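You operate a simulated robot arm through the tools that you are given. There is no shell and no other tool.

You run a simulated two-armed robot. Do the job below in one go: nothing can be reset, and whatever is moved stays where it is left.

TASK
Pat both lumpy pouches even; put each in the tray with its word.
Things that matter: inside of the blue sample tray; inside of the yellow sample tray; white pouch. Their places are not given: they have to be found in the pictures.

The check looks at the end state, three seconds after you hand in, the way a careful person would. Anything else that was tipped, shoved, dropped, spilled or broken makes it a failure.

THE ROBOT
Two 7-joint arms with two-finger grippers on one trunk that stands fixed in place. Base frame: the origin is at the foot of the trunk, x ahead of it, y to its left, z up. Units: m, rad, N and s.
The left shoulder is at [0.07, 0.139, 1.115], the right one opposite. With the tool pointing down near the work surface each hand reaches from about 0.34 to 0.76 m from the base axis, measured 20 degrees to its own side. Payload 3.43 kg a hand.
The tool frame of a hand sits at the grasp point between the pads (the TCP): z along the fingers, y along the line on which they close. The tips reach 0.03 m beyond it. The gripper opens to 0.104 m; its body begins 0.057 m behind the TCP.
Orientation is that of the tool frame in the base frame, as a unit quaternion [x, y, z, w]. With the fingers straight down and closing along the base's y, the tool's x points along the base's -x, its y along +y and its z along -z.

THE INTERFACE
- The arms move only by the tool servo_tool. It takes "left_increments", "right_increments" or both (then of equal length, played together; a hand with none holds still); each is a list of rows, each an object of numbers (a shift or turn left out is 0, a gripper value left out holds the last): "x", "y", "z": the shift along the base's x, y, z in units of 30 mm (1.0 is 30 mm); "ax", "ay", "az": the turn, a rotation vector about the base's x, y, z in units of 8 degrees (1.0 is 8 degrees); "hand": the finger opening in m, from 0 to 0.104. In form: [{"x": .., "y": .., "z": .., "ax": .., "ay": .., "az": .., "hand": ..}, ...]. A call has 1 to 20 rows; each row shifts and turns the commanded pose from where the row before left it. A call with a number of a shift or a turn outside -1 to 1 is refused whole. Rows are played at 5 a second. More than 0.05 m and 0.15 rad between two rows, or a gripper value outside its range, and nothing of the call is played. Where a pose cannot be reached the arm comes as near as it can. A force on the tool above 40 N (or 10 N above the force at the start of the call, whichever is more), or a blocked arm, ends the call early, and 0.2 s more pass. Each finger travels about 0.045 m/s and halts on what it meets, pressing with about 21 N; the grip force reading is that of the motor and also rises with nothing between the fingers. The clock runs only during rows and for 0.2 s after the last one: add rows that do not move to give the fingers time. The reply holds the time, the measured pose of the TCP, the force on the tool along the base axes, the opening and the grip force, in the units named above and with some noise, with the torque about the TCP (base axes, N m) and any sound that the robot's microphone picked up.
- Cameras (640 x 400 px; columns grow to the right, rows downward): "scene" is now at [0.1305, 0.0479, 1.3571]; the picture's right is [0.53, -0.85, 0.00], its down [-0.37, -0.23, -0.90] and it looks along [0.76, 0.48, -0.43] (base axes); focal length 330 px, centre (320, 200). "left" rides on the left gripper at [0.067, -0.017, -0.09] in its tool frame; the picture's right is [0.25, 0.97, 0.00], its down [-0.73, 0.19, -0.66] and it looks along [-0.64, 0.17, 0.75] (tool axes); focal length 218 px, centre (320, 200). "right" rides on the right gripper at [0.067, 0.018, -0.09] in its tool frame; the picture's right is [-0.25, 0.97, 0.00], its down [-0.73, -0.19, -0.66] and it looks along [-0.64, -0.17, 0.75] (tool axes); focal length 218 px, centre (320, 200).
- camera(camera): a new picture of that camera. It takes no simulated time.
- slide_trunk(by): slides the trunk up (or, below 0, down) by that many m; the arms and the scene camera ride with it, the base frame stays. It gives what a move gives, with no picture.
- head_to(pan, tilt): turns the head with the scene camera to pan (to the left, within 1.501 rad either way) and tilt (down, from -0.506 to 1.204), counted from straight ahead of the robot. It gives what a move gives.
- probe_pixels(camera, pixels): there is no depth. For up to 12 entries [column, row, z] of the newest picture of that camera ("zoom" is the newest enlarged one), the place [x, y] in the base frame at which the ray of that pixel passes the height z, good to about 0.002 m. It takes no simulated time.
- zoom(camera, box): a new picture of the part [left, top, right, bottom] of that camera's present view, enlarged. It takes no simulated time.
- close_job(): hands the job in; it is judged then, once.

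Open the grippers and draw the arms clear of the work before you hand the job in, unless the task says otherwise.

The tools are called after "Emit:" as a command line: name --argument value ..., lists and objects as JSON in quotes. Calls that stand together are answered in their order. servo_tool: Moves the arms, as the interface text tells. Its arguments: {"type":"object","properties":{"left_increments":{"type":"array","items":{"type":"object","properties":{"x":{"type":"number"},"y":{"type":"number"},"z":{"type":"number"},"ax":{"type":"number"},"ay":{"type":"number"},"az":{"type":"number"},"hand":{"type":"number"}}}},"right_increments":{"type":"array","items":{"type":"object","properties":{"x":{"type":"number"},"y":{"type":"number"},"z":{"type":"number"},"ax":{"type":"number"},"ay":{"type":"number"},"az":{"type":"number"},"hand":{"type":"number"}}}}},"required":[]} The other tools are called the same way: slide_trunk (by) moves the trunk up or down; head_to (pan, tilt) turns the head that bears the scene camera; camera (camera) takes a picture; probe_pixels (camera, pixels) gives the place at which the rays of pixels pass given heights; zoom (camera, box) takes an enlarged picture of a part of a camera's view; close_job () hands the job in.

At the start:

```text
time: 0.0
left_ee_pos: [0.2365, 0.2918, 1.1836]
left_orientation: [-0.001, 1.0, -0.001, 0.001]
left_wrist_force: [0.2, 0.3, -0.1]
left_torque: [-0.03, -0.02, 0.01]
left_width: 0.1039
left_grasp_force: 0.2
right_ee_pos: [0.3755, 0.028, 1.2066]
right_orientation: [0.0, 1.0, 0.0, 0.001]
right_wrist_force: [0.0, 0.1, -0.3]
right_torque: [-0.02, 0.01, -0.01]
right_width: 0.1042
right_grasp_force: 0.0
trunk travel left (down, up): [-0.61, 0.33]
head pan, tilt (commanded): [0.557, 0.449]
```

scene: 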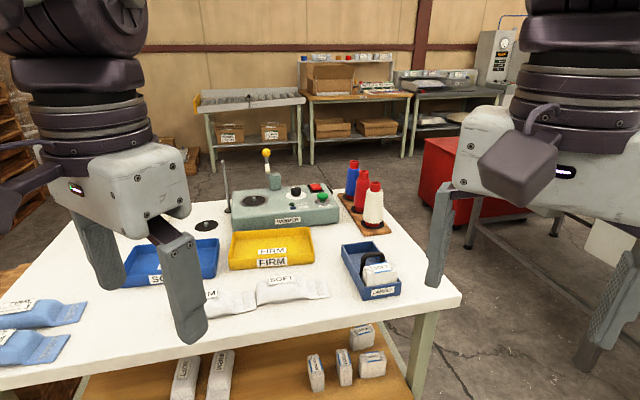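
right: 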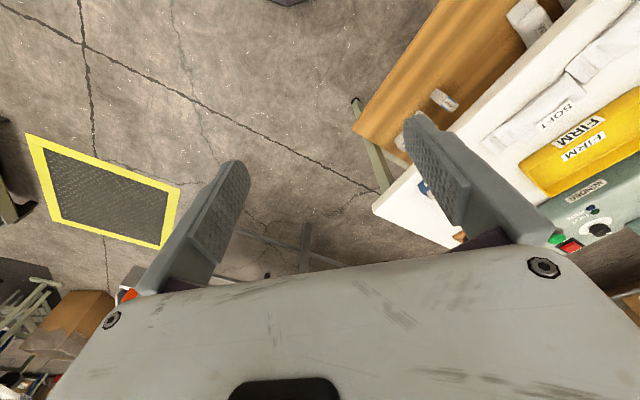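
left: 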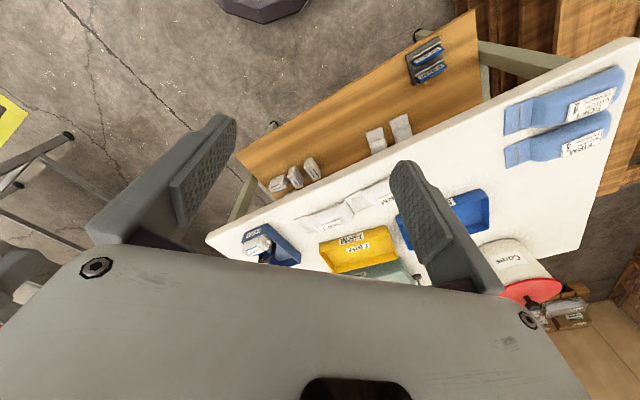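

The scene picture shows two white pouches near (225,298) and (290,288), a blue tray at (175,262), a yellow tray at (270,248) and two blue pouches at the left. I zoom in to read the words and see more detail.

Emit:
zoom --camera "scene" --box '[120, 210, 340, 340]'

Emit:
zoom --camera "left" --box '[200, 150, 500, 300]'

Emit:
zoom --camera "right" --box '[420, 0, 640, 250]'

```text
2.91 times, centred on (230, 275) of scene
```

zoom: 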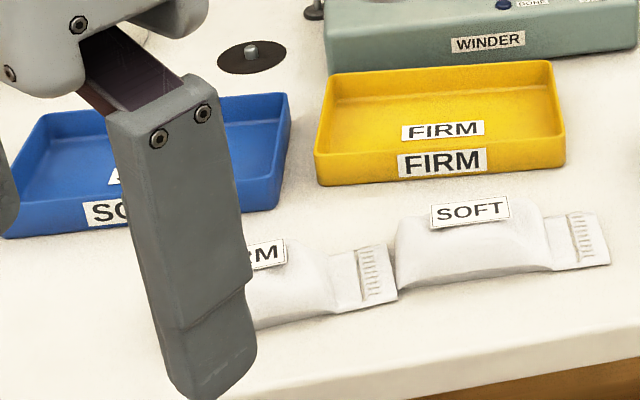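

```text
2.13 times, centred on (350, 225) of left
```

zoom: 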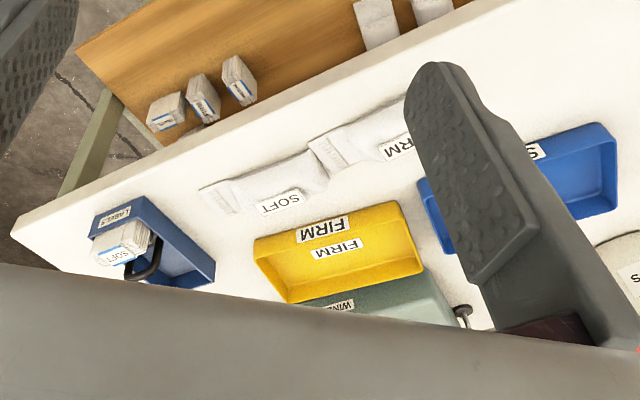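

```text
1.60 times, centred on (530, 125) of right
```

zoom: 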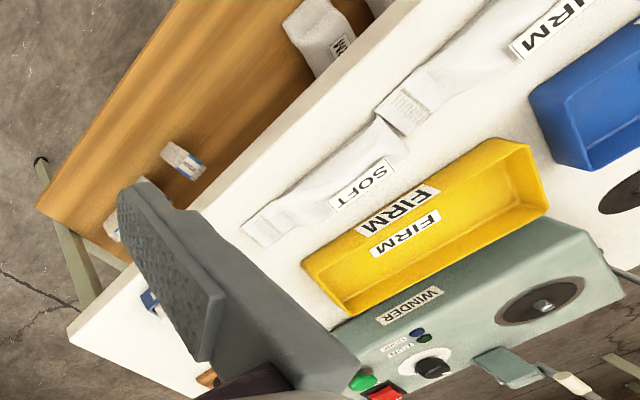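

The white pouches carry FIRM (left) and SOFT (right); the left arm hides part of the view. I turn the head more left and down to see the whole table.

Emit:
head_to --pan 0.9 --tilt 0.75

Emit:
camera --camera "scene"

```text
time: 0.8
left_ee_pos: [0.2375, 0.2918, 1.1841]
left_orientation: [0.0, 1.0, 0.001, 0.001]
left_wrist_force: [0.5, 0.1, 0.0]
left_torque: [0.0, 0.01, 0.0]
left_width: 0.1041
left_grasp_force: 0.2
right_ee_pos: [0.3756, 0.0278, 1.2063]
right_orientation: [0.001, 1.0, 0.0, 0.0]
right_wrist_force: [0.4, 1.0, 0.6]
right_torque: [-0.01, 0.02, -0.01]
right_width: 0.1042
right_grasp_force: 0.0
trunk travel left (down, up): [-0.61, 0.33]
head pan, tilt (commanded): [0.901, 0.75]
```

```text
taken
```

scene: 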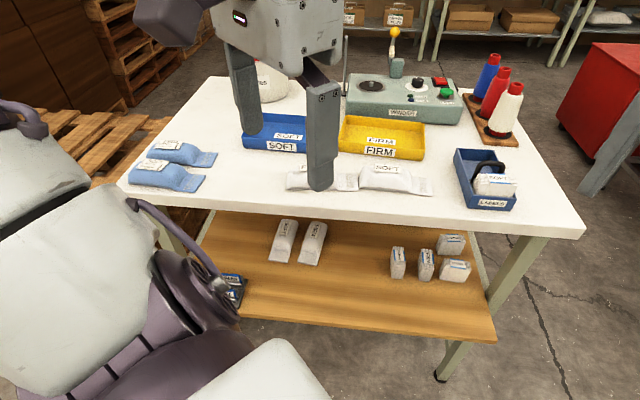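

I triangulate the table height from the near right corner of the table top, which is at (583,232) in the scene view and (206,237) in the left view. The yellow tray corners help as a second check.

Emit:
camera --camera "left"

Emit:
probe_pixels --camera "scene" --pixels '[[584, 228, 0.7], [584, 228, 0.75], [584, 228, 0.8], [584, 228, 0.85], [584, 228, 0.9], [122, 190, 0.8], [122, 190, 0.9]]'

Emit:
probe_pixels --camera "left" --pixels '[[206, 237, 0.7], [206, 237, 0.75], [206, 237, 0.8], [206, 237, 0.85], [206, 237, 0.9]]'

```text
taken
```

left: 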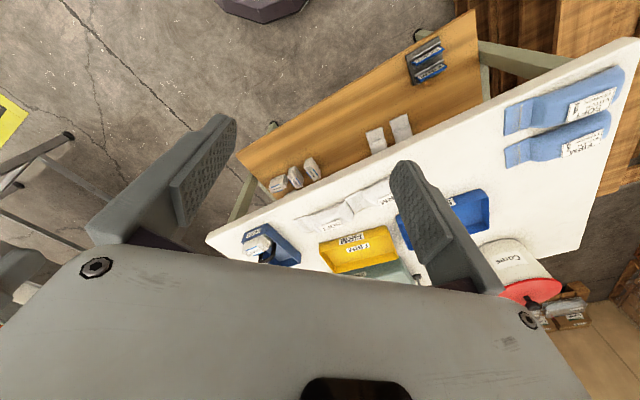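

```text
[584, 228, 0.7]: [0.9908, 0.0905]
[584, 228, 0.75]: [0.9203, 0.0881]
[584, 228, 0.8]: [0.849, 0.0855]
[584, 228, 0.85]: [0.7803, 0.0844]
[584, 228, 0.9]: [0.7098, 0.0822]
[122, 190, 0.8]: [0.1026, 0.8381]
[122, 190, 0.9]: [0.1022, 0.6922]
```

```text
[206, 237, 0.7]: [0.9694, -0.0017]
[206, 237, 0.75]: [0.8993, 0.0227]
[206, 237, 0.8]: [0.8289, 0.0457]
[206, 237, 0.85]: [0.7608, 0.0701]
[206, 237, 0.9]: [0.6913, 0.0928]
```

Both rays meet near z≈0.88, so the table top is at about 0.88 m and its near edge runs at about 45°. I zoom on the pouches and trays in the scene view for finer triangulation.

Emit:
zoom --camera "scene" --box '[230, 90, 450, 220]'

Emit:
zoom --camera "scene" --box '[110, 110, 270, 210]'

Emit:
zoom --camera "left" --box '[440, 40, 640, 180]'

```text
2.91 times, centred on (340, 155) of scene
```

zoom: 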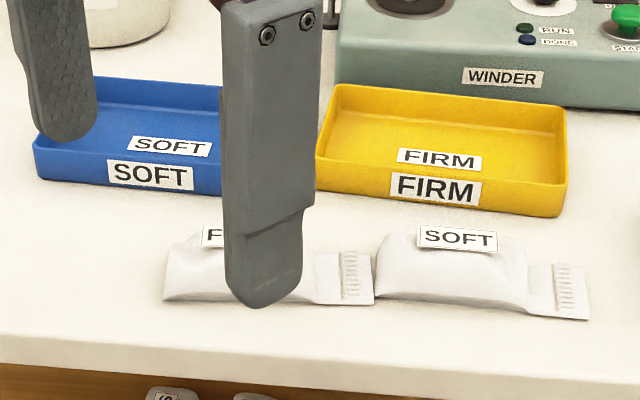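

```text
4.00 times, centred on (190, 160) of scene
```

zoom: 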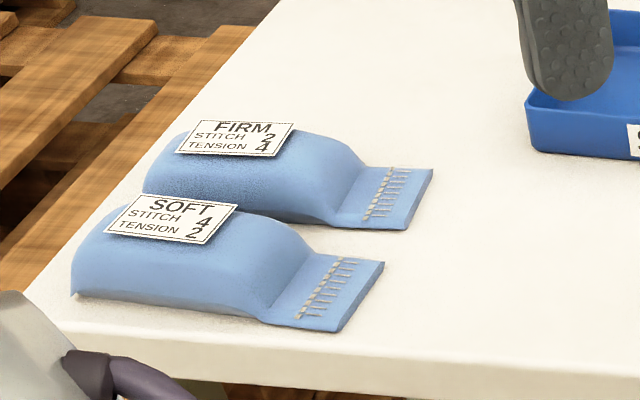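

```text
2.86 times, centred on (540, 110) of left
```

zoom: 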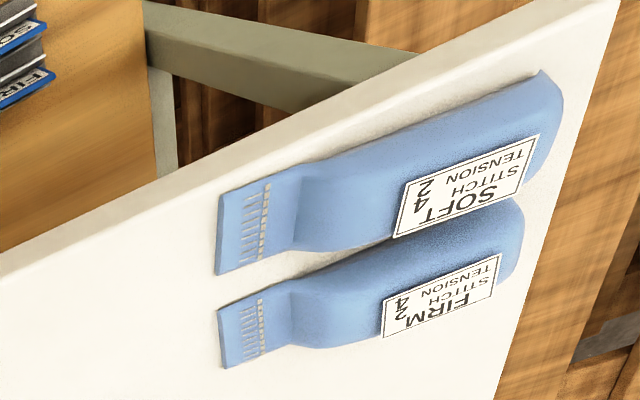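

The white pouches have a bulging body and a flat stitched tail; the blue ones look smooth (reference cards). I probe positions of trays and pouches at z≈0.88–0.92 and check the items on the shelf and in the labels basket.

Emit:
zoom --camera "scene" --box '[200, 200, 520, 320]'

Emit:
probe_pixels --camera "scene" --pixels '[[290, 180, 0.9], [335, 183, 0.9], [358, 190, 0.88], [368, 180, 0.9], [410, 180, 0.9], [432, 193, 0.88], [338, 151, 0.88], [424, 160, 0.88], [242, 149, 0.88], [460, 180, 0.88], [516, 208, 0.88], [380, 138, 0.88]]'

```text
2.00 times, centred on (360, 260) of scene
```

zoom: 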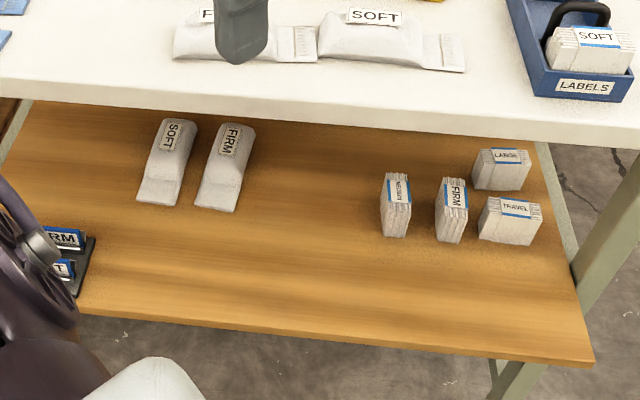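

```text
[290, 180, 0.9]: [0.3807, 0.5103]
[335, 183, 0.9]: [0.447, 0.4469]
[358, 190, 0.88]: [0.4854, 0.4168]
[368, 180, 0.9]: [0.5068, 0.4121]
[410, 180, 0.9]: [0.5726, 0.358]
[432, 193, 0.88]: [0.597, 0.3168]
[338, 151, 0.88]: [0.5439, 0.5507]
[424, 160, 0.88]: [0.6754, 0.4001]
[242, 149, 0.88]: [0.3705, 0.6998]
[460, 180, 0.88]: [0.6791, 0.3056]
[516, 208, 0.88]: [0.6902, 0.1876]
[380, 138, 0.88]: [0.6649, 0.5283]
```

The shelf holds smaller, even-looking labelled pouches and bundles (distractors). I bring the left hand over the SOFT pouch around (0.53,0.385) at a safe height, turned so that the fingers close across the pouch, to look at it closely.

Emit:
servo_tool --left_increments '[{"x": 0.8, "y": 0.26, "z": 0, "az": -0.5625}, {"x": 0.8, "y": 0.26, "az": -0.5625}, {"x": 0.8, "y": 0.26, "az": -0.5625}, {"x": 0.8, "y": 0.26, "az": -0.5625}, {"x": 0.8, "y": 0.26, "az": -0.5625}, {"x": 0.8, "y": 0.26, "az": -0.5625}, {"x": 0.8, "y": 0.26, "az": -0.5625}, {"x": 0.8, "y": 0.26, "az": -0.5625}, {"x": 0.8, "y": 0.26, "az": -0.5625}, {"x": 0.8, "y": 0.26, "az": -0.5625}, {"x": 0.8, "y": 0.26}, {"x": 0.8, "y": 0.26}, {}]'

Emit:
camera --camera "left"

Emit:
camera --camera "scene"

```text
time: 3.6
left_ee_pos: [0.4865, 0.3883, 1.1256]
left_orientation: [0.382, 0.924, 0.0, 0.002]
left_wrist_force: [-0.2, -0.2, 0.5]
left_torque: [0.02, 0.0, -0.05]
left_width: 0.104
left_grasp_force: 0.0
left hand out of reach, approached as far as the arm can: row 7, 8, 9, 10, 11, 12
right_ee_pos: [0.3748, 0.0281, 1.2061]
right_orientation: [0.0, 1.0, 0.0, 0.0]
right_wrist_force: [-0.6, 0.8, 0.2]
right_torque: [-0.03, -0.03, 0.01]
right_width: 0.104
right_grasp_force: 0.1
trunk travel left (down, up): [-0.61, 0.33]
head pan, tilt (commanded): [0.901, 0.75]
```

```text
taken
```

left: 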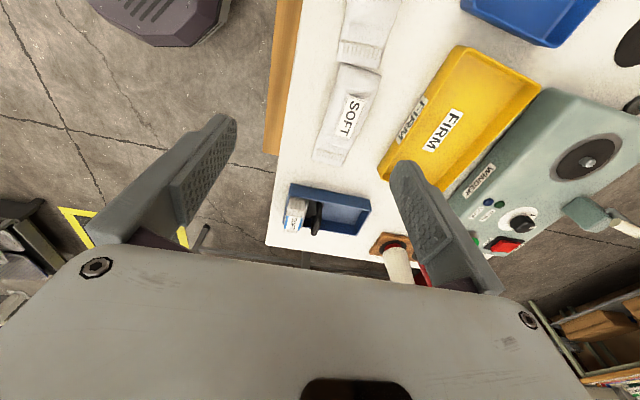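

```text
taken
```

scene: 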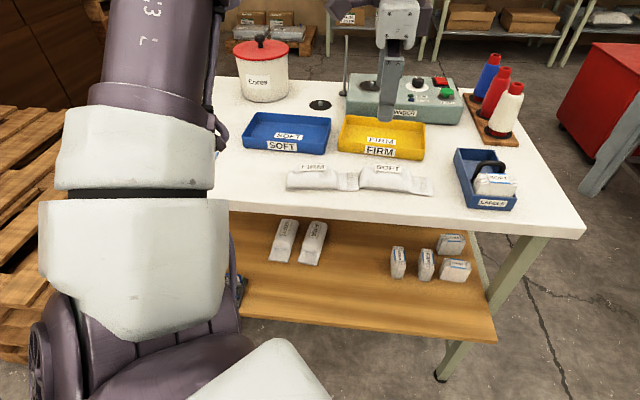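

The arm reached its limit at this height ((0.4865,0.388,1.126) instead of (0.526,0.386,1.184)). I raise the trunk, so that the shoulder sits nearer the wrist height and the reach over the table grows.

Emit:
slide_trunk --by 0.25

Emit:
servo_tool --left_increments '[{}]'

Emit:
camera --camera "scene"

```text
time: 6.2
left_ee_pos: [0.4857, 0.3883, 1.3749]
left_orientation: [0.382, 0.924, -0.001, 0.002]
left_wrist_force: [0.1, -0.3, 0.3]
left_torque: [-0.03, -0.02, -0.02]
left_width: 0.1039
left_grasp_force: 0.1
right_ee_pos: [0.3764, 0.0295, 1.4566]
right_orientation: [-0.001, 1.0, 0.0, 0.0]
right_wrist_force: [0.3, -0.7, -0.5]
right_torque: [-0.01, 0.01, -0.03]
right_width: 0.1041
right_grasp_force: 0.0
trunk travel left (down, up): [-0.86, 0.08]
head pan, tilt (commanded): [0.901, 0.75]
```

```text
time: 6.6
left_ee_pos: [0.4862, 0.3867, 1.375]
left_orientation: [0.382, 0.924, 0.0, 0.003]
left_wrist_force: [0.3, 0.6, -0.4]
left_torque: [0.04, 0.01, -0.03]
left_width: 0.104
left_grasp_force: 0.0
right_ee_pos: [0.3751, 0.0281, 1.4557]
right_orientation: [0.0, 1.0, 0.0, 0.0]
right_wrist_force: [0.1, 0.2, -0.5]
right_torque: [0.0, 0.0, 0.01]
right_width: 0.1041
right_grasp_force: 0.0
trunk travel left (down, up): [-0.86, 0.08]
head pan, tilt (commanded): [0.901, 0.75]
```

```text
taken
```

scene: 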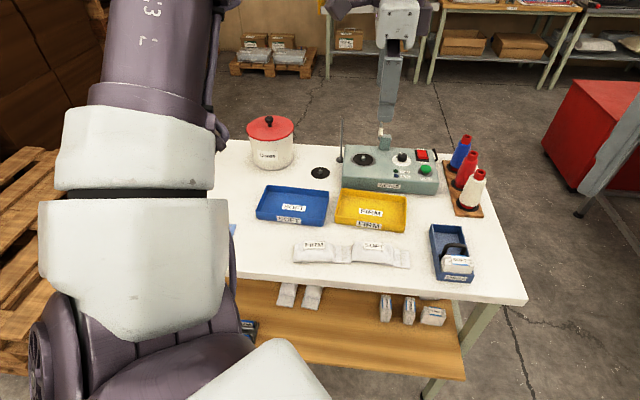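

The higher view shows both trays and pouches unobstructed. I tilt the head for a better centred view, then zoom in on the pouches and trays.

Emit:
head_to --pan 0.78 --tilt 0.85

Emit:
zoom --camera "scene" --box '[270, 160, 430, 260]'

Emit:
camera --camera "scene"

```text
time: 7.3
left_ee_pos: [0.4868, 0.3882, 1.375]
left_orientation: [0.381, 0.924, 0.0, 0.004]
left_wrist_force: [0.0, 0.1, 0.1]
left_torque: [0.02, 0.01, 0.02]
left_width: 0.104
left_grasp_force: 0.0
right_ee_pos: [0.3749, 0.0284, 1.4552]
right_orientation: [0.0, 1.0, 0.0, 0.0]
right_wrist_force: [-0.2, -0.3, -0.3]
right_torque: [0.0, -0.02, -0.01]
right_width: 0.104
right_grasp_force: 0.0
trunk travel left (down, up): [-0.86, 0.08]
head pan, tilt (commanded): [0.78, 0.85]
```

```text
4.00 times, centred on (350, 210) of scene
```

zoom: 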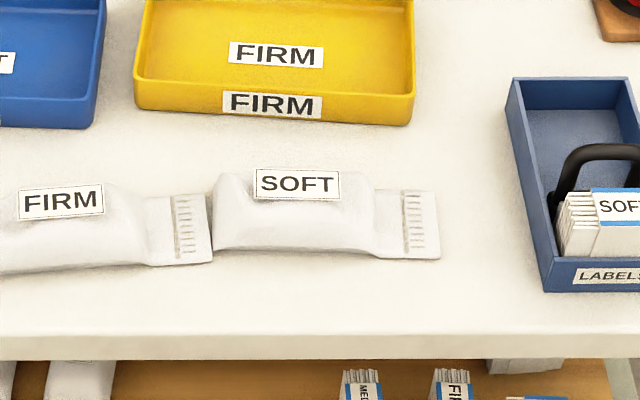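

```text
taken
```

scene: 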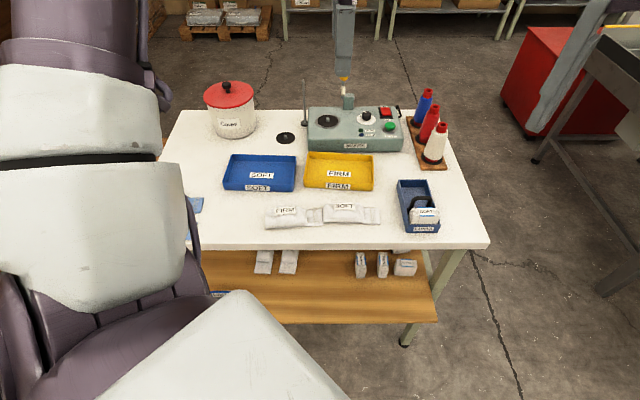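

I zoom further into the pouches and trays to see the lumps and edges.

Emit:
zoom --camera "scene" --box '[255, 190, 391, 240]'

Emit:
zoom --camera "scene" --box '[210, 140, 390, 240]'

```text
4.71 times, centred on (323, 215) of scene
```

zoom: 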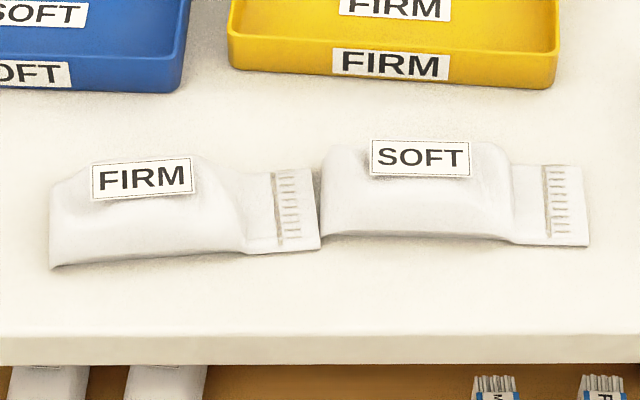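

```text
3.56 times, centred on (300, 190) of scene
```

zoom: 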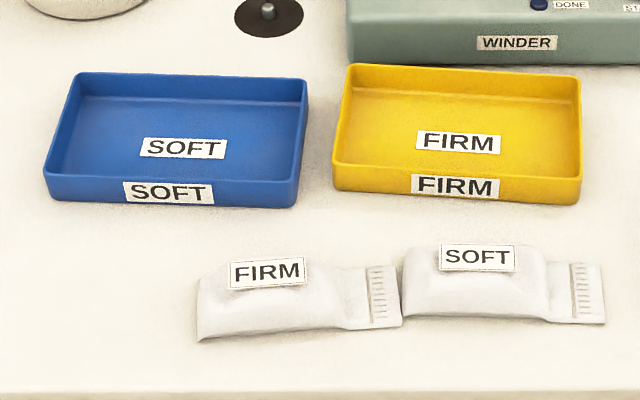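

Now I fix the table height by comparing the near right table corner in this view with the earlier one.

Emit:
zoom --camera "scene" --box '[440, 220, 504, 260]'

Emit:
probe_pixels --camera "scene" --pixels '[[488, 242, 0.8], [488, 242, 0.85], [488, 242, 0.88], [488, 242, 0.9], [438, 232, 0.85], [438, 232, 0.88], [438, 232, 0.9]]'

```text
10.00 times, centred on (472, 240) of scene
```

zoom: 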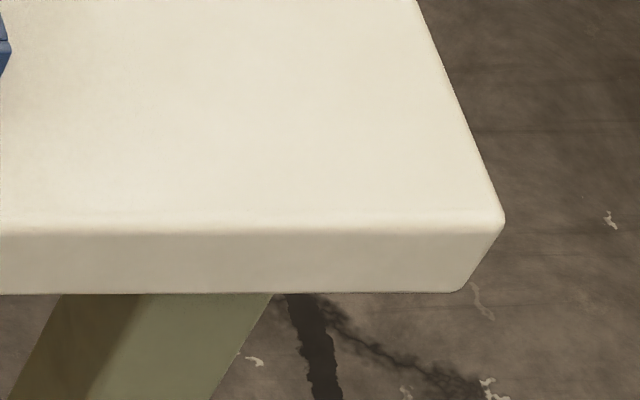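

```text
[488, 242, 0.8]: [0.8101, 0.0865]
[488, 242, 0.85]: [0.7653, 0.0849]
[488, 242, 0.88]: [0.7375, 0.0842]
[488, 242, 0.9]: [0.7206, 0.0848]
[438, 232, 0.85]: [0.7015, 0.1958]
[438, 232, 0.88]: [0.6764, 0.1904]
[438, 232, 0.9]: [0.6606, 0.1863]
```

The corner agrees with a table top at z≈0.88. Now I probe the pouch outlines in an enlarged view.

Emit:
zoom --camera "scene" --box '[255, 190, 391, 240]'

Emit:
probe_pixels --camera "zoom" --pixels '[[50, 267, 0.88], [245, 253, 0.88], [320, 248, 0.885], [310, 170, 0.885], [323, 234, 0.885], [510, 241, 0.88], [589, 245, 0.885], [577, 166, 0.885], [510, 162, 0.885], [242, 175, 0.885], [52, 190, 0.89], [325, 150, 0.9]]'

Emit:
probe_pixels --camera "zoom" --pixels '[[92, 164, 0.92], [192, 157, 0.92], [195, 195, 0.92], [94, 200, 0.92], [372, 141, 0.92], [468, 145, 0.92], [469, 176, 0.92], [371, 174, 0.92], [228, 67, 0.88], [553, 88, 0.88], [180, 91, 0.88], [0, 82, 0.88]]'

```text
4.71 times, centred on (323, 215) of scene
```

zoom: 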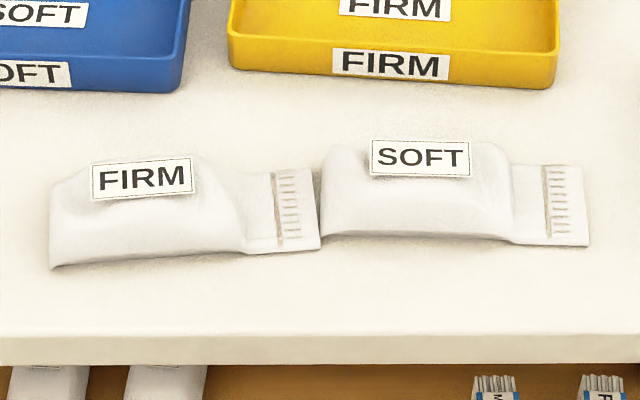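

```text
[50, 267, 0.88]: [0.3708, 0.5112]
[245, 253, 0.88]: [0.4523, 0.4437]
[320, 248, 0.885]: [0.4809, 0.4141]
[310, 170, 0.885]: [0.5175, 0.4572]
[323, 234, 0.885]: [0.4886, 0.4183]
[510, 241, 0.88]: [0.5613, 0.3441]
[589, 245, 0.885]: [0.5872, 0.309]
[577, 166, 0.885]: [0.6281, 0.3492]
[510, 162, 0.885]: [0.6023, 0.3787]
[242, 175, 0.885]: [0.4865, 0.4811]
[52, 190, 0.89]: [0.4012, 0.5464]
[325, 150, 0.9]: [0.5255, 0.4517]
```

```text
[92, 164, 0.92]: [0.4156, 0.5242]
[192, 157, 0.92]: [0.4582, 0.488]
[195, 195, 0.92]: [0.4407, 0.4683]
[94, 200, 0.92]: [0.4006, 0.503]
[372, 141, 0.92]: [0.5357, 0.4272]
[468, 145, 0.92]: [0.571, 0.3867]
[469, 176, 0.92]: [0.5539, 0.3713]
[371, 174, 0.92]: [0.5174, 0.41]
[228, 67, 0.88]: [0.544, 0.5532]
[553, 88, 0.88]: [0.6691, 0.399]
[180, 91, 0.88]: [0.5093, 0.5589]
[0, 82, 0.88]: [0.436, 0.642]
```

FIRM body centre is about (0.430,0.499), SOFT body centre about (0.546,0.400), each about 0.147 x 0.057 m. Next I probe the trays' rims and floors.

Emit:
zoom --camera "scene" --box '[215, 145, 380, 200]'

Emit:
head_to --pan 0.78 --tilt 0.851

```text
3.88 times, centred on (298, 172) of scene
```

zoom: 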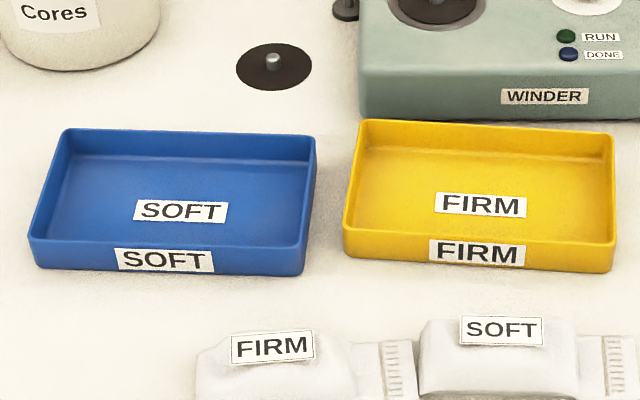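

```text
time: 7.9
left_ee_pos: [0.4861, 0.3877, 1.3747]
left_orientation: [0.382, 0.924, 0.0, 0.003]
left_wrist_force: [-0.3, 0.8, -0.2]
left_torque: [0.0, -0.01, 0.01]
left_width: 0.1041
left_grasp_force: 0.2
right_ee_pos: [0.3741, 0.028, 1.4557]
right_orientation: [0.0, 1.0, 0.0, 0.0]
right_wrist_force: [0.1, -0.5, -0.3]
right_torque: [-0.01, 0.0, -0.04]
right_width: 0.104
right_grasp_force: 0.1
trunk travel left (down, up): [-0.86, 0.08]
head pan, tilt (commanded): [0.78, 0.852]
```

I probe tray corners: front bottom edges at z=0.88, rim and rear corners at about z=0.91, and floor labels at 0.885.

Emit:
probe_pixels --camera "zoom" --pixels '[[32, 266, 0.88], [300, 275, 0.88], [345, 256, 0.88], [608, 272, 0.88], [28, 238, 0.91], [303, 246, 0.91], [314, 140, 0.91], [64, 131, 0.91], [344, 230, 0.91], [613, 243, 0.91], [616, 136, 0.91], [358, 123, 0.91]]'

Emit:
probe_pixels --camera "zoom" --pixels '[[77, 155, 0.885], [312, 162, 0.885], [362, 146, 0.885], [603, 158, 0.885], [360, 117, 0.88], [28, 238, 0.9], [303, 246, 0.9], [344, 230, 0.9], [613, 243, 0.9]]'

```text
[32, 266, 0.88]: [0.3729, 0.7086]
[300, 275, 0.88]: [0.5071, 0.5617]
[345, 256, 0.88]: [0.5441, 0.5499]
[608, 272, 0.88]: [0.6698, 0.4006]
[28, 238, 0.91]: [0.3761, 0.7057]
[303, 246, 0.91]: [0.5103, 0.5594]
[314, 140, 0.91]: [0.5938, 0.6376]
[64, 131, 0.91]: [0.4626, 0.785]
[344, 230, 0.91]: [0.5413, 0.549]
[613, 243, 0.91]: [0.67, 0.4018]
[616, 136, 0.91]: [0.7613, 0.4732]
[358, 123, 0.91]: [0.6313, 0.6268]
```

```text
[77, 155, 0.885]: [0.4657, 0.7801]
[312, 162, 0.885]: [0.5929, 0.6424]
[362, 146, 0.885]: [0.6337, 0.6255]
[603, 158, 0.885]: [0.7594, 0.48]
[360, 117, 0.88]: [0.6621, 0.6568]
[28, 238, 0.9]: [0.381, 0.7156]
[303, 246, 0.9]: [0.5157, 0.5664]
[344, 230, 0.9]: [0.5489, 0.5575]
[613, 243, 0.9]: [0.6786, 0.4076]
```

Rims lie at z≈0.91, so the trays are about 0.199 x 0.117 m: blue centre (0.485,0.672), yellow centre (0.651,0.513). Now I lower the left hand over the pouch area to look closely with its camera.

Emit:
servo_tool --left_increments '[{"z": -1}, {"z": -1}, {"z": -1}, {"z": -1}, {"z": -1}, {"z": -1}, {"z": -1}, {"z": -1}, {"x": 0.5}, {"x": 0.5}, {}]'

Emit:
camera --camera "left"

Emit:
camera --camera "scene"

```text
time: 10.3
left_ee_pos: [0.5161, 0.3872, 1.1344]
left_orientation: [0.381, 0.925, 0.0, 0.003]
left_wrist_force: [-0.9, 0.3, -1.2]
left_torque: [0.01, 0.01, -0.02]
left_width: 0.104
left_grasp_force: 0.0
right_ee_pos: [0.3752, 0.0295, 1.4563]
right_orientation: [0.0, 1.0, 0.0, 0.0]
right_wrist_force: [-0.5, -0.3, 0.6]
right_torque: [0.03, 0.0, 0.04]
right_width: 0.1042
right_grasp_force: 0.0
trunk travel left (down, up): [-0.86, 0.08]
head pan, tilt (commanded): [0.78, 0.852]
```

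```text
taken
```

left: 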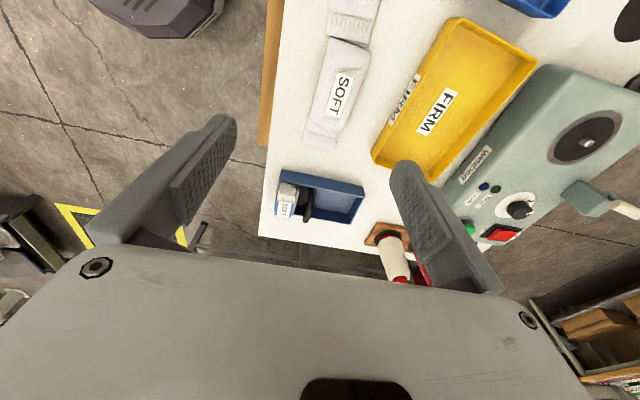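

```text
taken
```

scene: 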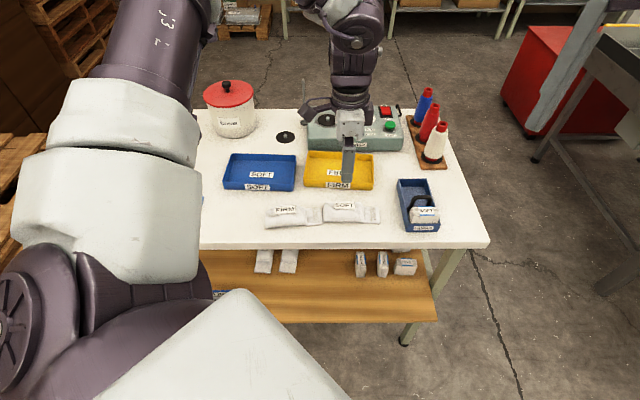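

The hand now follows well with the raised trunk. I lower it over the SOFT pouch to about z=1.04 to see the lumps up close.

Emit:
servo_tool --left_increments '[{"x": 0.5, "y": 0.2, "z": -0.8}, {"x": 0.5, "y": 0.2, "z": -0.8}, {"z": -0.8}, {"z": -0.8}, {}]'

Emit:
camera --camera "left"

Emit:
zoom --camera "left" --box '[220, 0, 420, 140]'

```text
time: 11.5
left_ee_pos: [0.5467, 0.4009, 1.0381]
left_orientation: [0.382, 0.924, 0.0, 0.002]
left_wrist_force: [-0.1, -0.2, 0.6]
left_torque: [-0.01, -0.02, 0.0]
left_width: 0.1039
left_grasp_force: 0.1
right_ee_pos: [0.3772, 0.0272, 1.4555]
right_orientation: [0.0, 1.0, 0.001, 0.001]
right_wrist_force: [0.3, -0.4, -0.6]
right_torque: [-0.01, 0.01, 0.01]
right_width: 0.104
right_grasp_force: 0.1
trunk travel left (down, up): [-0.86, 0.08]
head pan, tilt (commanded): [0.78, 0.852]
```

```text
taken
```

left: 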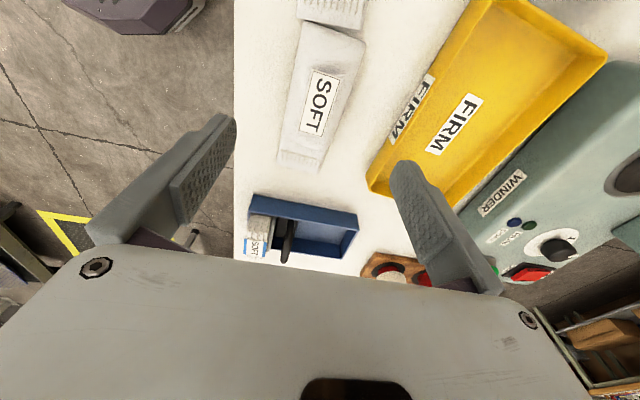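

```text
2.86 times, centred on (320, 70) of left
```

zoom: 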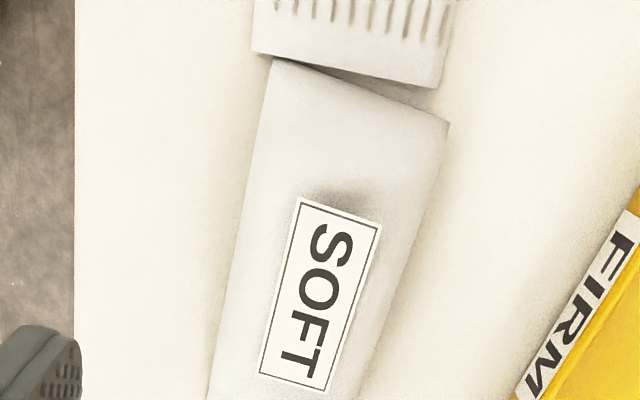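

The SOFT pouch shows shading at the left end of its label. I zoom in more from both cameras to understand the lump shapes.

Emit:
zoom --camera "scene" --box '[318, 196, 386, 230]'

Emit:
zoom --camera "scene" --box '[260, 198, 328, 232]'

Emit:
zoom --camera "left" --box '[270, 10, 370, 180]'

```text
9.41 times, centred on (352, 213) of scene
```

zoom: 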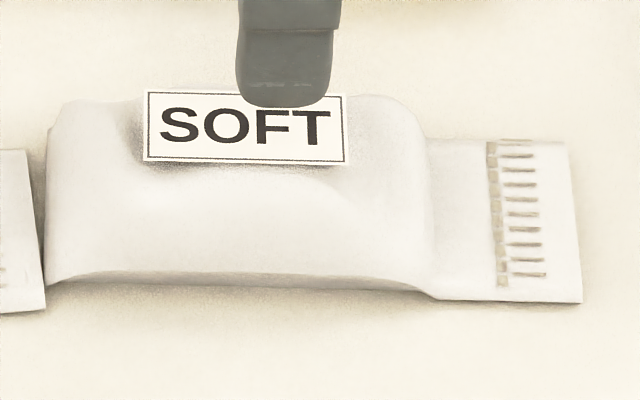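

```text
9.41 times, centred on (294, 215) of scene
```

zoom: 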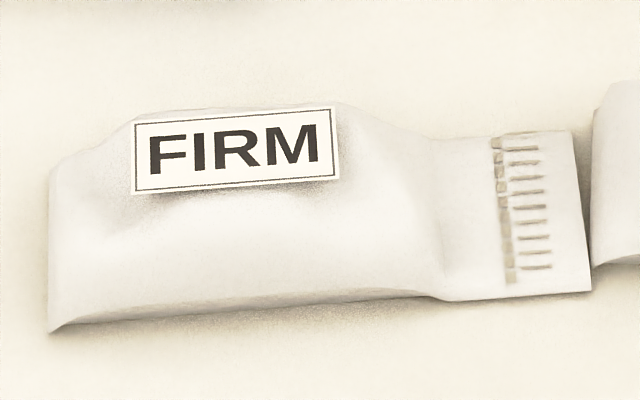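

```text
2.35 times, centred on (320, 95) of left
```

zoom: 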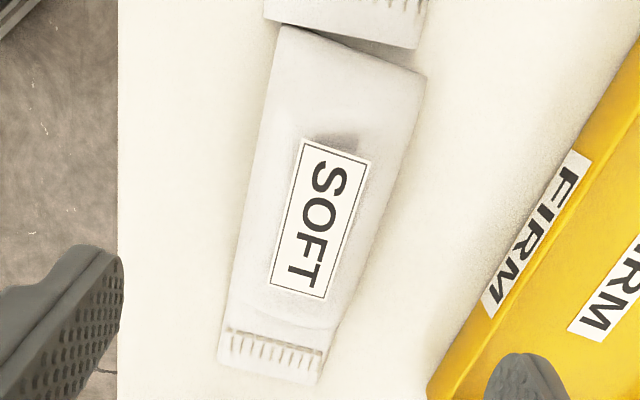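

To judge the lumps I want a side profile, so I bring the left hand back to in front of the table edge at about (0.375,0.332). There I turn it to face the table and tilt its camera nearly horizontal.

Emit:
servo_tool --left_increments '[{"z": 0.9}, {"z": 0.9}, {"z": 0.9}, {"x": -0.48, "y": -0.19, "az": 0.94}, {"x": -0.48, "y": -0.19, "az": 0.94}, {"x": -0.48, "y": -0.19, "az": 0.94}, {"x": -0.48, "y": -0.19, "az": 0.94}, {"x": -0.48, "y": -0.19, "az": 0.94}, {"x": -0.48, "y": -0.19, "az": 0.94}, {"x": -0.48, "y": -0.19, "az": 0.94}, {"x": -0.48, "y": -0.19, "az": 0.94}, {"x": -0.48, "y": -0.19, "az": 0.94}, {"x": -0.48, "y": -0.19, "az": 0.94}, {"x": -0.48, "y": -0.19, "az": 0.94}, {"x": -0.48, "y": -0.19, "az": 0.94}, {}]'

Emit:
camera --camera "left"

Emit:
camera --camera "scene"

```text
time: 14.9
left_ee_pos: [0.4198, 0.399, 1.1151]
left_orientation: [-0.333, 0.943, -0.004, -0.001]
left_wrist_force: [0.2, -0.6, 0.9]
left_torque: [0.0, 0.0, -0.01]
left_width: 0.104
left_grasp_force: 0.0
left hand out of reach, approached as far as the arm can: row 13, 14, 15
right_ee_pos: [0.3751, 0.0266, 1.4559]
right_orientation: [0.001, 1.0, 0.0, 0.0]
right_wrist_force: [0.6, 0.0, -0.3]
right_torque: [0.05, 0.04, -0.02]
right_width: 0.104
right_grasp_force: 0.0
trunk travel left (down, up): [-0.86, 0.08]
head pan, tilt (commanded): [0.78, 0.852]
```

```text
taken
```

left: 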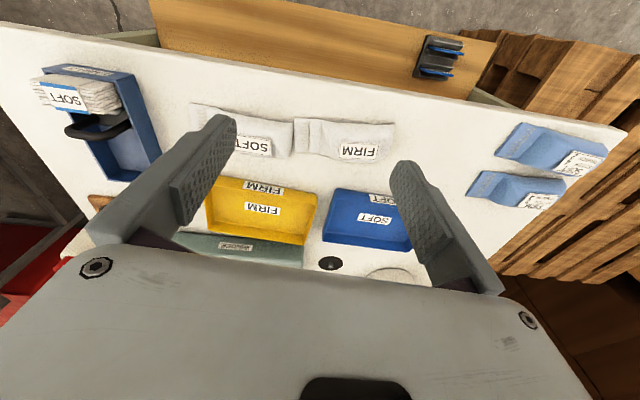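

```text
taken
```

scene: 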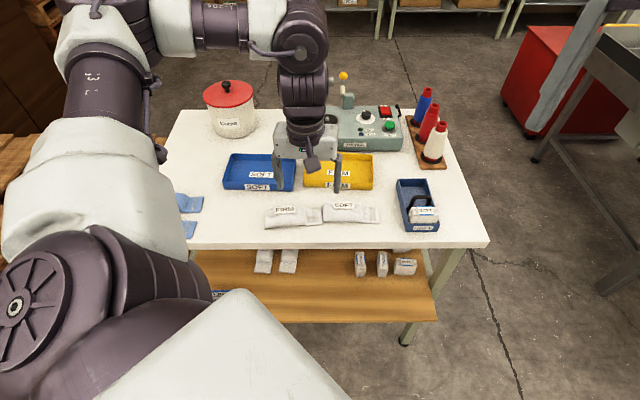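

The arm stopped at a joint limit (yaw 39°, (0.42,0.40)). From here the two pouches are visible at (245,130) and (345,135), so I zoom in on them.

Emit:
zoom --camera "left" --box '[180, 90, 420, 180]'

Emit:
zoom --camera "left" --box '[280, 100, 410, 180]'

```text
2.67 times, centred on (300, 135) of left
```

zoom: 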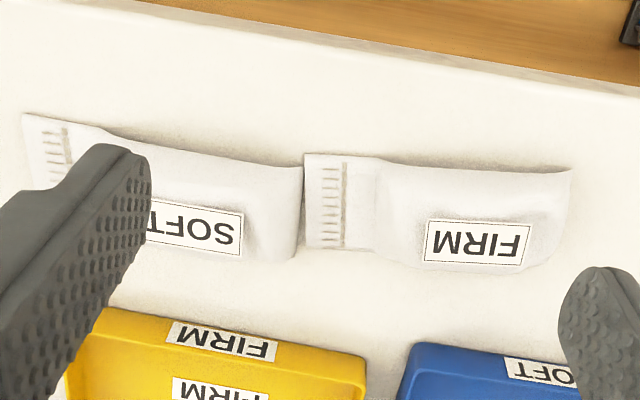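

```text
4.92 times, centred on (345, 140) of left
```

zoom: 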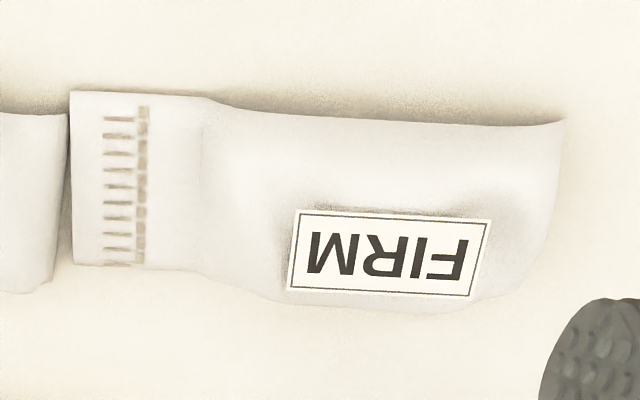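

The label seems to hover above the pouch. I triangulate the FIRM label's height by probing its corners in this left view against the scene probes.

Emit:
probe_pixels --camera "left" --pixels '[[340.6, 142.7, 0.9], [340.6, 142.7, 0.92], [340.6, 142.7, 0.94], [340.6, 142.7, 0.96], [375.9, 160.4, 0.9], [375.9, 160.4, 0.92], [375.9, 160.4, 0.94], [394, 124, 0.88], [394, 124, 0.9], [294, 119, 0.88], [294, 154, 0.88]]'

Emit:
zoom --camera "scene" --box '[255, 190, 391, 240]'

Emit:
probe_pixels --camera "zoom" --pixels '[[195, 195, 0.9], [195, 195, 0.92], [195, 195, 0.94], [195, 195, 0.96], [92, 164, 0.9], [92, 164, 0.92], [92, 164, 0.94], [50, 267, 0.88], [50, 267, 0.9], [320, 248, 0.88], [310, 170, 0.88]]'

```text
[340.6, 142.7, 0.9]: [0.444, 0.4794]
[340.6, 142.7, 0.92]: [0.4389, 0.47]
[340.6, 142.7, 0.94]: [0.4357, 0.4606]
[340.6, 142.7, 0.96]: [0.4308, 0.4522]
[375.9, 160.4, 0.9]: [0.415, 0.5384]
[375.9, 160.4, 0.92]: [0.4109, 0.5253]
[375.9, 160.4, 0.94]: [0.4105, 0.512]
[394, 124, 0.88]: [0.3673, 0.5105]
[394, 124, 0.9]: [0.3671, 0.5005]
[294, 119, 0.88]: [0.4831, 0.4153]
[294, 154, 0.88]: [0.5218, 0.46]
```

```text
4.71 times, centred on (323, 215) of scene
```

zoom: 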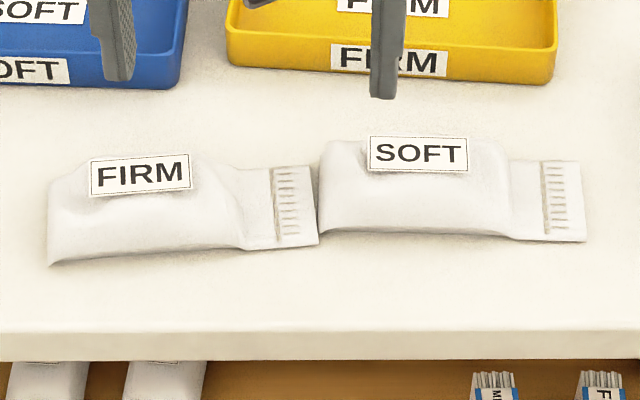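

```text
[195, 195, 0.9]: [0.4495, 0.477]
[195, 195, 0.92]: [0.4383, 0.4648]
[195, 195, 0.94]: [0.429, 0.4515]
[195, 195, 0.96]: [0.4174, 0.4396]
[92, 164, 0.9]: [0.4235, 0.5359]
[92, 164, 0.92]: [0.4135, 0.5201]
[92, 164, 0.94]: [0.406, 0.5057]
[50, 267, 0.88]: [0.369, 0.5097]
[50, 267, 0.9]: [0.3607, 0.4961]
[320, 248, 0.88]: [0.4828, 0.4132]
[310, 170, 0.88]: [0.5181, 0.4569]
```

Both cameras agree: table top z≈0.88 and the label lies at z≈0.92 over the FIRM body centre (0.430,0.499). I move the left hand over it, turned to the pouch's axis (yaw about -41°), and close the fingers for patting.

Emit:
servo_tool --left_increments '[{"z": 0.3, "az": -0.912, "hand": 0.0}, {"az": -0.912, "x": 0.034, "y": 0.333}, {"az": -0.912, "x": 0.034, "y": 0.333}, {"az": -0.912, "x": 0.034, "y": 0.333}, {"az": -0.912, "x": 0.034, "y": 0.333}, {"az": -0.912, "x": 0.034, "y": 0.333}, {"az": -0.912, "x": 0.034, "y": 0.333}, {"az": -0.912, "x": 0.034, "y": 0.333}, {"az": -0.912, "x": 0.034, "y": 0.333}, {"az": -0.912, "x": 0.034, "y": 0.333}, {"az": -0.912, "x": 0.034, "y": 0.333}, {}]'

Emit:
camera --camera "left"

Emit:
camera --camera "scene"

```text
time: 17.5
left_ee_pos: [0.431, 0.5013, 1.1221]
left_orientation: [0.353, 0.936, -0.003, -0.002]
left_wrist_force: [-0.3, 0.0, 0.5]
left_torque: [0.01, 0.0, 0.01]
left_width: 0.0001
left_grasp_force: 21.4
right_ee_pos: [0.3752, 0.0267, 1.4563]
right_orientation: [0.001, 1.0, 0.001, 0.0]
right_wrist_force: [0.2, -0.8, -0.2]
right_torque: [0.01, -0.01, 0.0]
right_width: 0.1042
right_grasp_force: 0.1
trunk travel left (down, up): [-0.86, 0.08]
head pan, tilt (commanded): [0.78, 0.852]
```

```text
taken
```

left: 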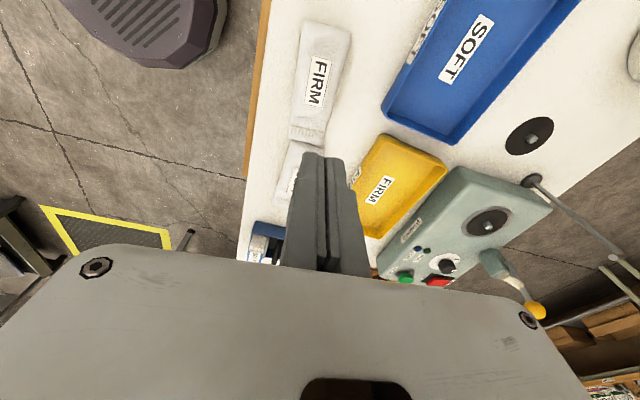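

```text
taken
```

scene: 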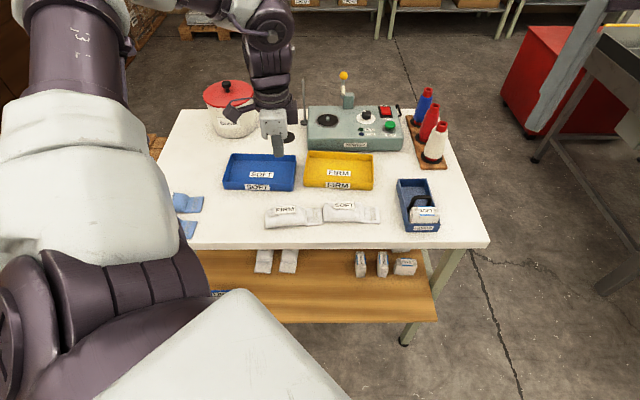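

The hand is above the FIRM pouch, which shows at (318,90) in the left view. I zoom to see its relief from this side, and probe the jar near the blue tray for later clearance.

Emit:
zoom --camera "left" --box '[270, 10, 370, 150]'

Emit:
probe_pixels --camera "scene" --pixels '[[230, 138, 0.88], [211, 128, 0.88], [255, 125, 0.88], [230, 83, 1.03], [305, 122, 0.88], [307, 150, 0.88], [340, 150, 0.88], [285, 138, 0.88]]'

```text
2.86 times, centred on (320, 80) of left
```

zoom: 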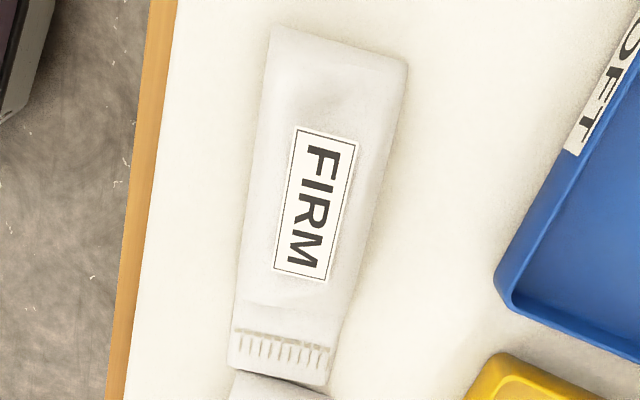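

```text
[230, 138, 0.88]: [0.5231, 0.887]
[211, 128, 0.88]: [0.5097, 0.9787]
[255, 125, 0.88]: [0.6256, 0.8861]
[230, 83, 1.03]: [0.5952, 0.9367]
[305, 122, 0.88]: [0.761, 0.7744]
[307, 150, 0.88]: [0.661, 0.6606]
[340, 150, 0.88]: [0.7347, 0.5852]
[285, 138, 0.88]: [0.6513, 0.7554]
```

I lower the closed fingers to just above the FIRM label (tips at about z=0.94), then approach slowly.

Emit:
servo_tool --left_increments '[{"z": -1}, {"z": -1}, {"z": -1}, {"z": -1}, {"z": -0.8, "y": -0.05}, {}]'

Emit:
servo_tool --left_increments '[{"z": -0.2}, {"z": -0.1}, {"z": -0.1}, {"z": -0.1}, {}]'

Emit:
zoom --camera "scene" --box '[260, 190, 328, 232]'

Emit:
camera --camera "left"

```text
time: 18.9
left_ee_pos: [0.4296, 0.4988, 0.9776]
left_orientation: [0.352, 0.936, -0.004, -0.002]
left_wrist_force: [-0.7, -0.4, -0.2]
left_torque: [-0.01, 0.01, 0.02]
left_width: 0.0
left_grasp_force: 20.7
right_ee_pos: [0.3744, 0.0272, 1.4552]
right_orientation: [0.001, 1.0, 0.0, 0.0]
right_wrist_force: [-0.3, 0.6, 0.0]
right_torque: [0.02, 0.01, -0.01]
right_width: 0.1039
right_grasp_force: 0.0
trunk travel left (down, up): [-0.86, 0.08]
head pan, tilt (commanded): [0.78, 0.852]
```

```text
time: 20.1
left_ee_pos: [0.4291, 0.4989, 0.9695]
left_orientation: [0.353, 0.936, -0.002, -0.003]
left_wrist_force: [0.4, 0.0, 0.1]
left_torque: [0.02, 0.02, -0.01]
left_width: 0.0
left_grasp_force: 21.2
left hand out of reach, approached as far as the arm can: row 4
right_ee_pos: [0.3759, 0.0273, 1.4558]
right_orientation: [0.0, 1.0, 0.0, 0.0]
right_wrist_force: [-0.1, -0.4, -0.8]
right_torque: [0.01, 0.0, -0.04]
right_width: 0.1041
right_grasp_force: 0.1
trunk travel left (down, up): [-0.86, 0.08]
head pan, tilt (commanded): [0.78, 0.852]
```

```text
9.41 times, centred on (294, 211) of scene
```

zoom: 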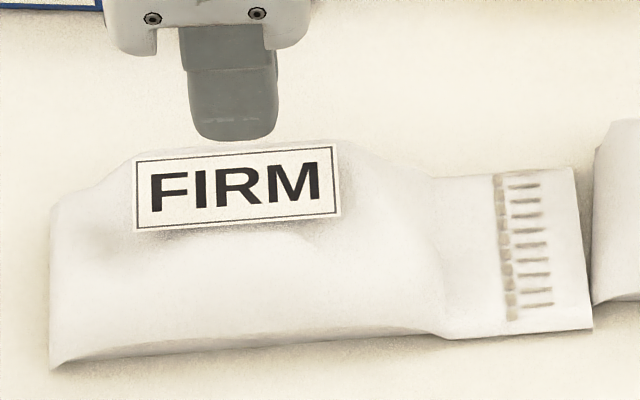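

```text
taken
```

left: 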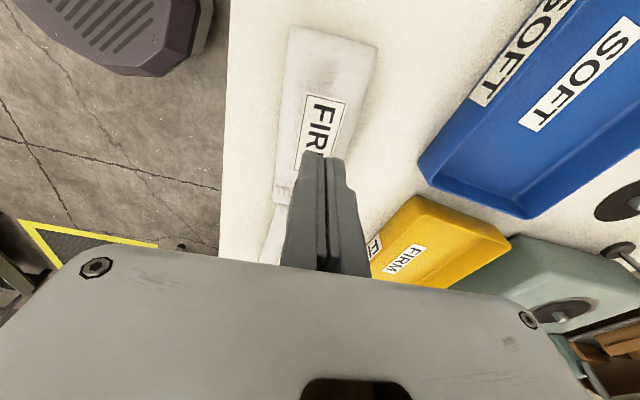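

The arm stopped at z=0.9695 by a reach limit, with the tips still about 1–2 cm above the label. I lift the hand, lower the trunk by 0.12 m and come down again.

Emit:
servo_tool --left_increments '[{"z": 1}, {"z": 1}, {"z": 1}, {"z": 1}, {"z": 1}, {"z": 1}, {}]'

Emit:
slide_trunk --by -0.12

Emit:
servo_tool --left_increments '[{"z": -0.8}, {"z": -0.8}, {}]'

```text
time: 21.7
left_ee_pos: [0.4284, 0.4988, 1.1497]
left_orientation: [0.352, 0.936, -0.003, -0.002]
left_wrist_force: [-0.9, 0.3, 0.0]
left_torque: [-0.02, -0.01, 0.0]
left_width: 0.0002
left_grasp_force: 21.3
right_ee_pos: [0.3758, 0.0278, 1.4554]
right_orientation: [0.0, 1.0, -0.001, 0.0]
right_wrist_force: [1.2, 0.1, -1.6]
right_torque: [0.0, 0.01, 0.03]
right_width: 0.1038
right_grasp_force: 0.1
trunk travel left (down, up): [-0.86, 0.08]
head pan, tilt (commanded): [0.78, 0.852]
```

```text
time: 23.2
left_ee_pos: [0.4285, 0.4987, 1.0297]
left_orientation: [0.352, 0.936, -0.003, -0.003]
left_wrist_force: [0.1, -0.4, 0.9]
left_torque: [-0.02, 0.03, -0.02]
left_width: 0.0001
left_grasp_force: 21.2
right_ee_pos: [0.3743, 0.0281, 1.3364]
right_orientation: [0.0, 1.0, 0.0, 0.0]
right_wrist_force: [-0.6, 0.6, -0.1]
right_torque: [-0.01, 0.01, 0.01]
right_width: 0.1039
right_grasp_force: 0.1
trunk travel left (down, up): [-0.74, 0.2]
head pan, tilt (commanded): [0.78, 0.852]
```

```text
time: 24.0
left_ee_pos: [0.4274, 0.4979, 0.9818]
left_orientation: [0.352, 0.936, -0.003, -0.002]
left_wrist_force: [-0.6, -0.6, 0.2]
left_torque: [0.0, 0.0, 0.02]
left_width: 0.0003
left_grasp_force: 21.0
right_ee_pos: [0.3753, 0.0273, 1.3369]
right_orientation: [0.0, 1.0, 0.0, -0.001]
right_wrist_force: [0.2, -1.0, -1.7]
right_torque: [-0.01, -0.03, -0.03]
right_width: 0.1042
right_grasp_force: 0.1
trunk travel left (down, up): [-0.74, 0.2]
head pan, tilt (commanded): [0.78, 0.852]
```

With the trunk lower the hand is at z=0.982. I approach in small steps (tips toward z≈0.925) watching the force.

Emit:
servo_tool --left_increments '[{"z": -0.3}, {"z": -0.2}, {"z": -0.1}, {"z": -0.1}, {}]'

Emit:
zoom --camera "scene" --box '[230, 190, 390, 290]'

```text
time: 25.2
left_ee_pos: [0.4281, 0.4987, 0.9613]
left_orientation: [0.352, 0.936, -0.003, -0.002]
left_wrist_force: [0.2, -1.0, 0.2]
left_torque: [0.01, -0.02, 0.02]
left_width: 0.0
left_grasp_force: 21.0
right_ee_pos: [0.3749, 0.0274, 1.3368]
right_orientation: [0.0, 1.0, 0.0, 0.0]
right_wrist_force: [0.0, 0.7, 1.1]
right_torque: [-0.04, 0.01, -0.01]
right_width: 0.1042
right_grasp_force: 0.0
trunk travel left (down, up): [-0.74, 0.2]
head pan, tilt (commanded): [0.78, 0.852]
```

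```text
4.00 times, centred on (310, 240) of scene
```

zoom: 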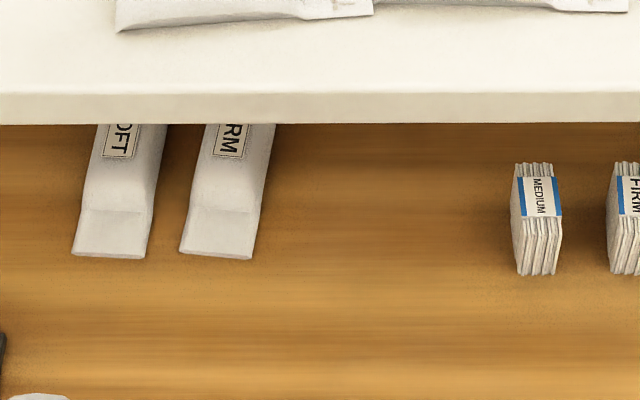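

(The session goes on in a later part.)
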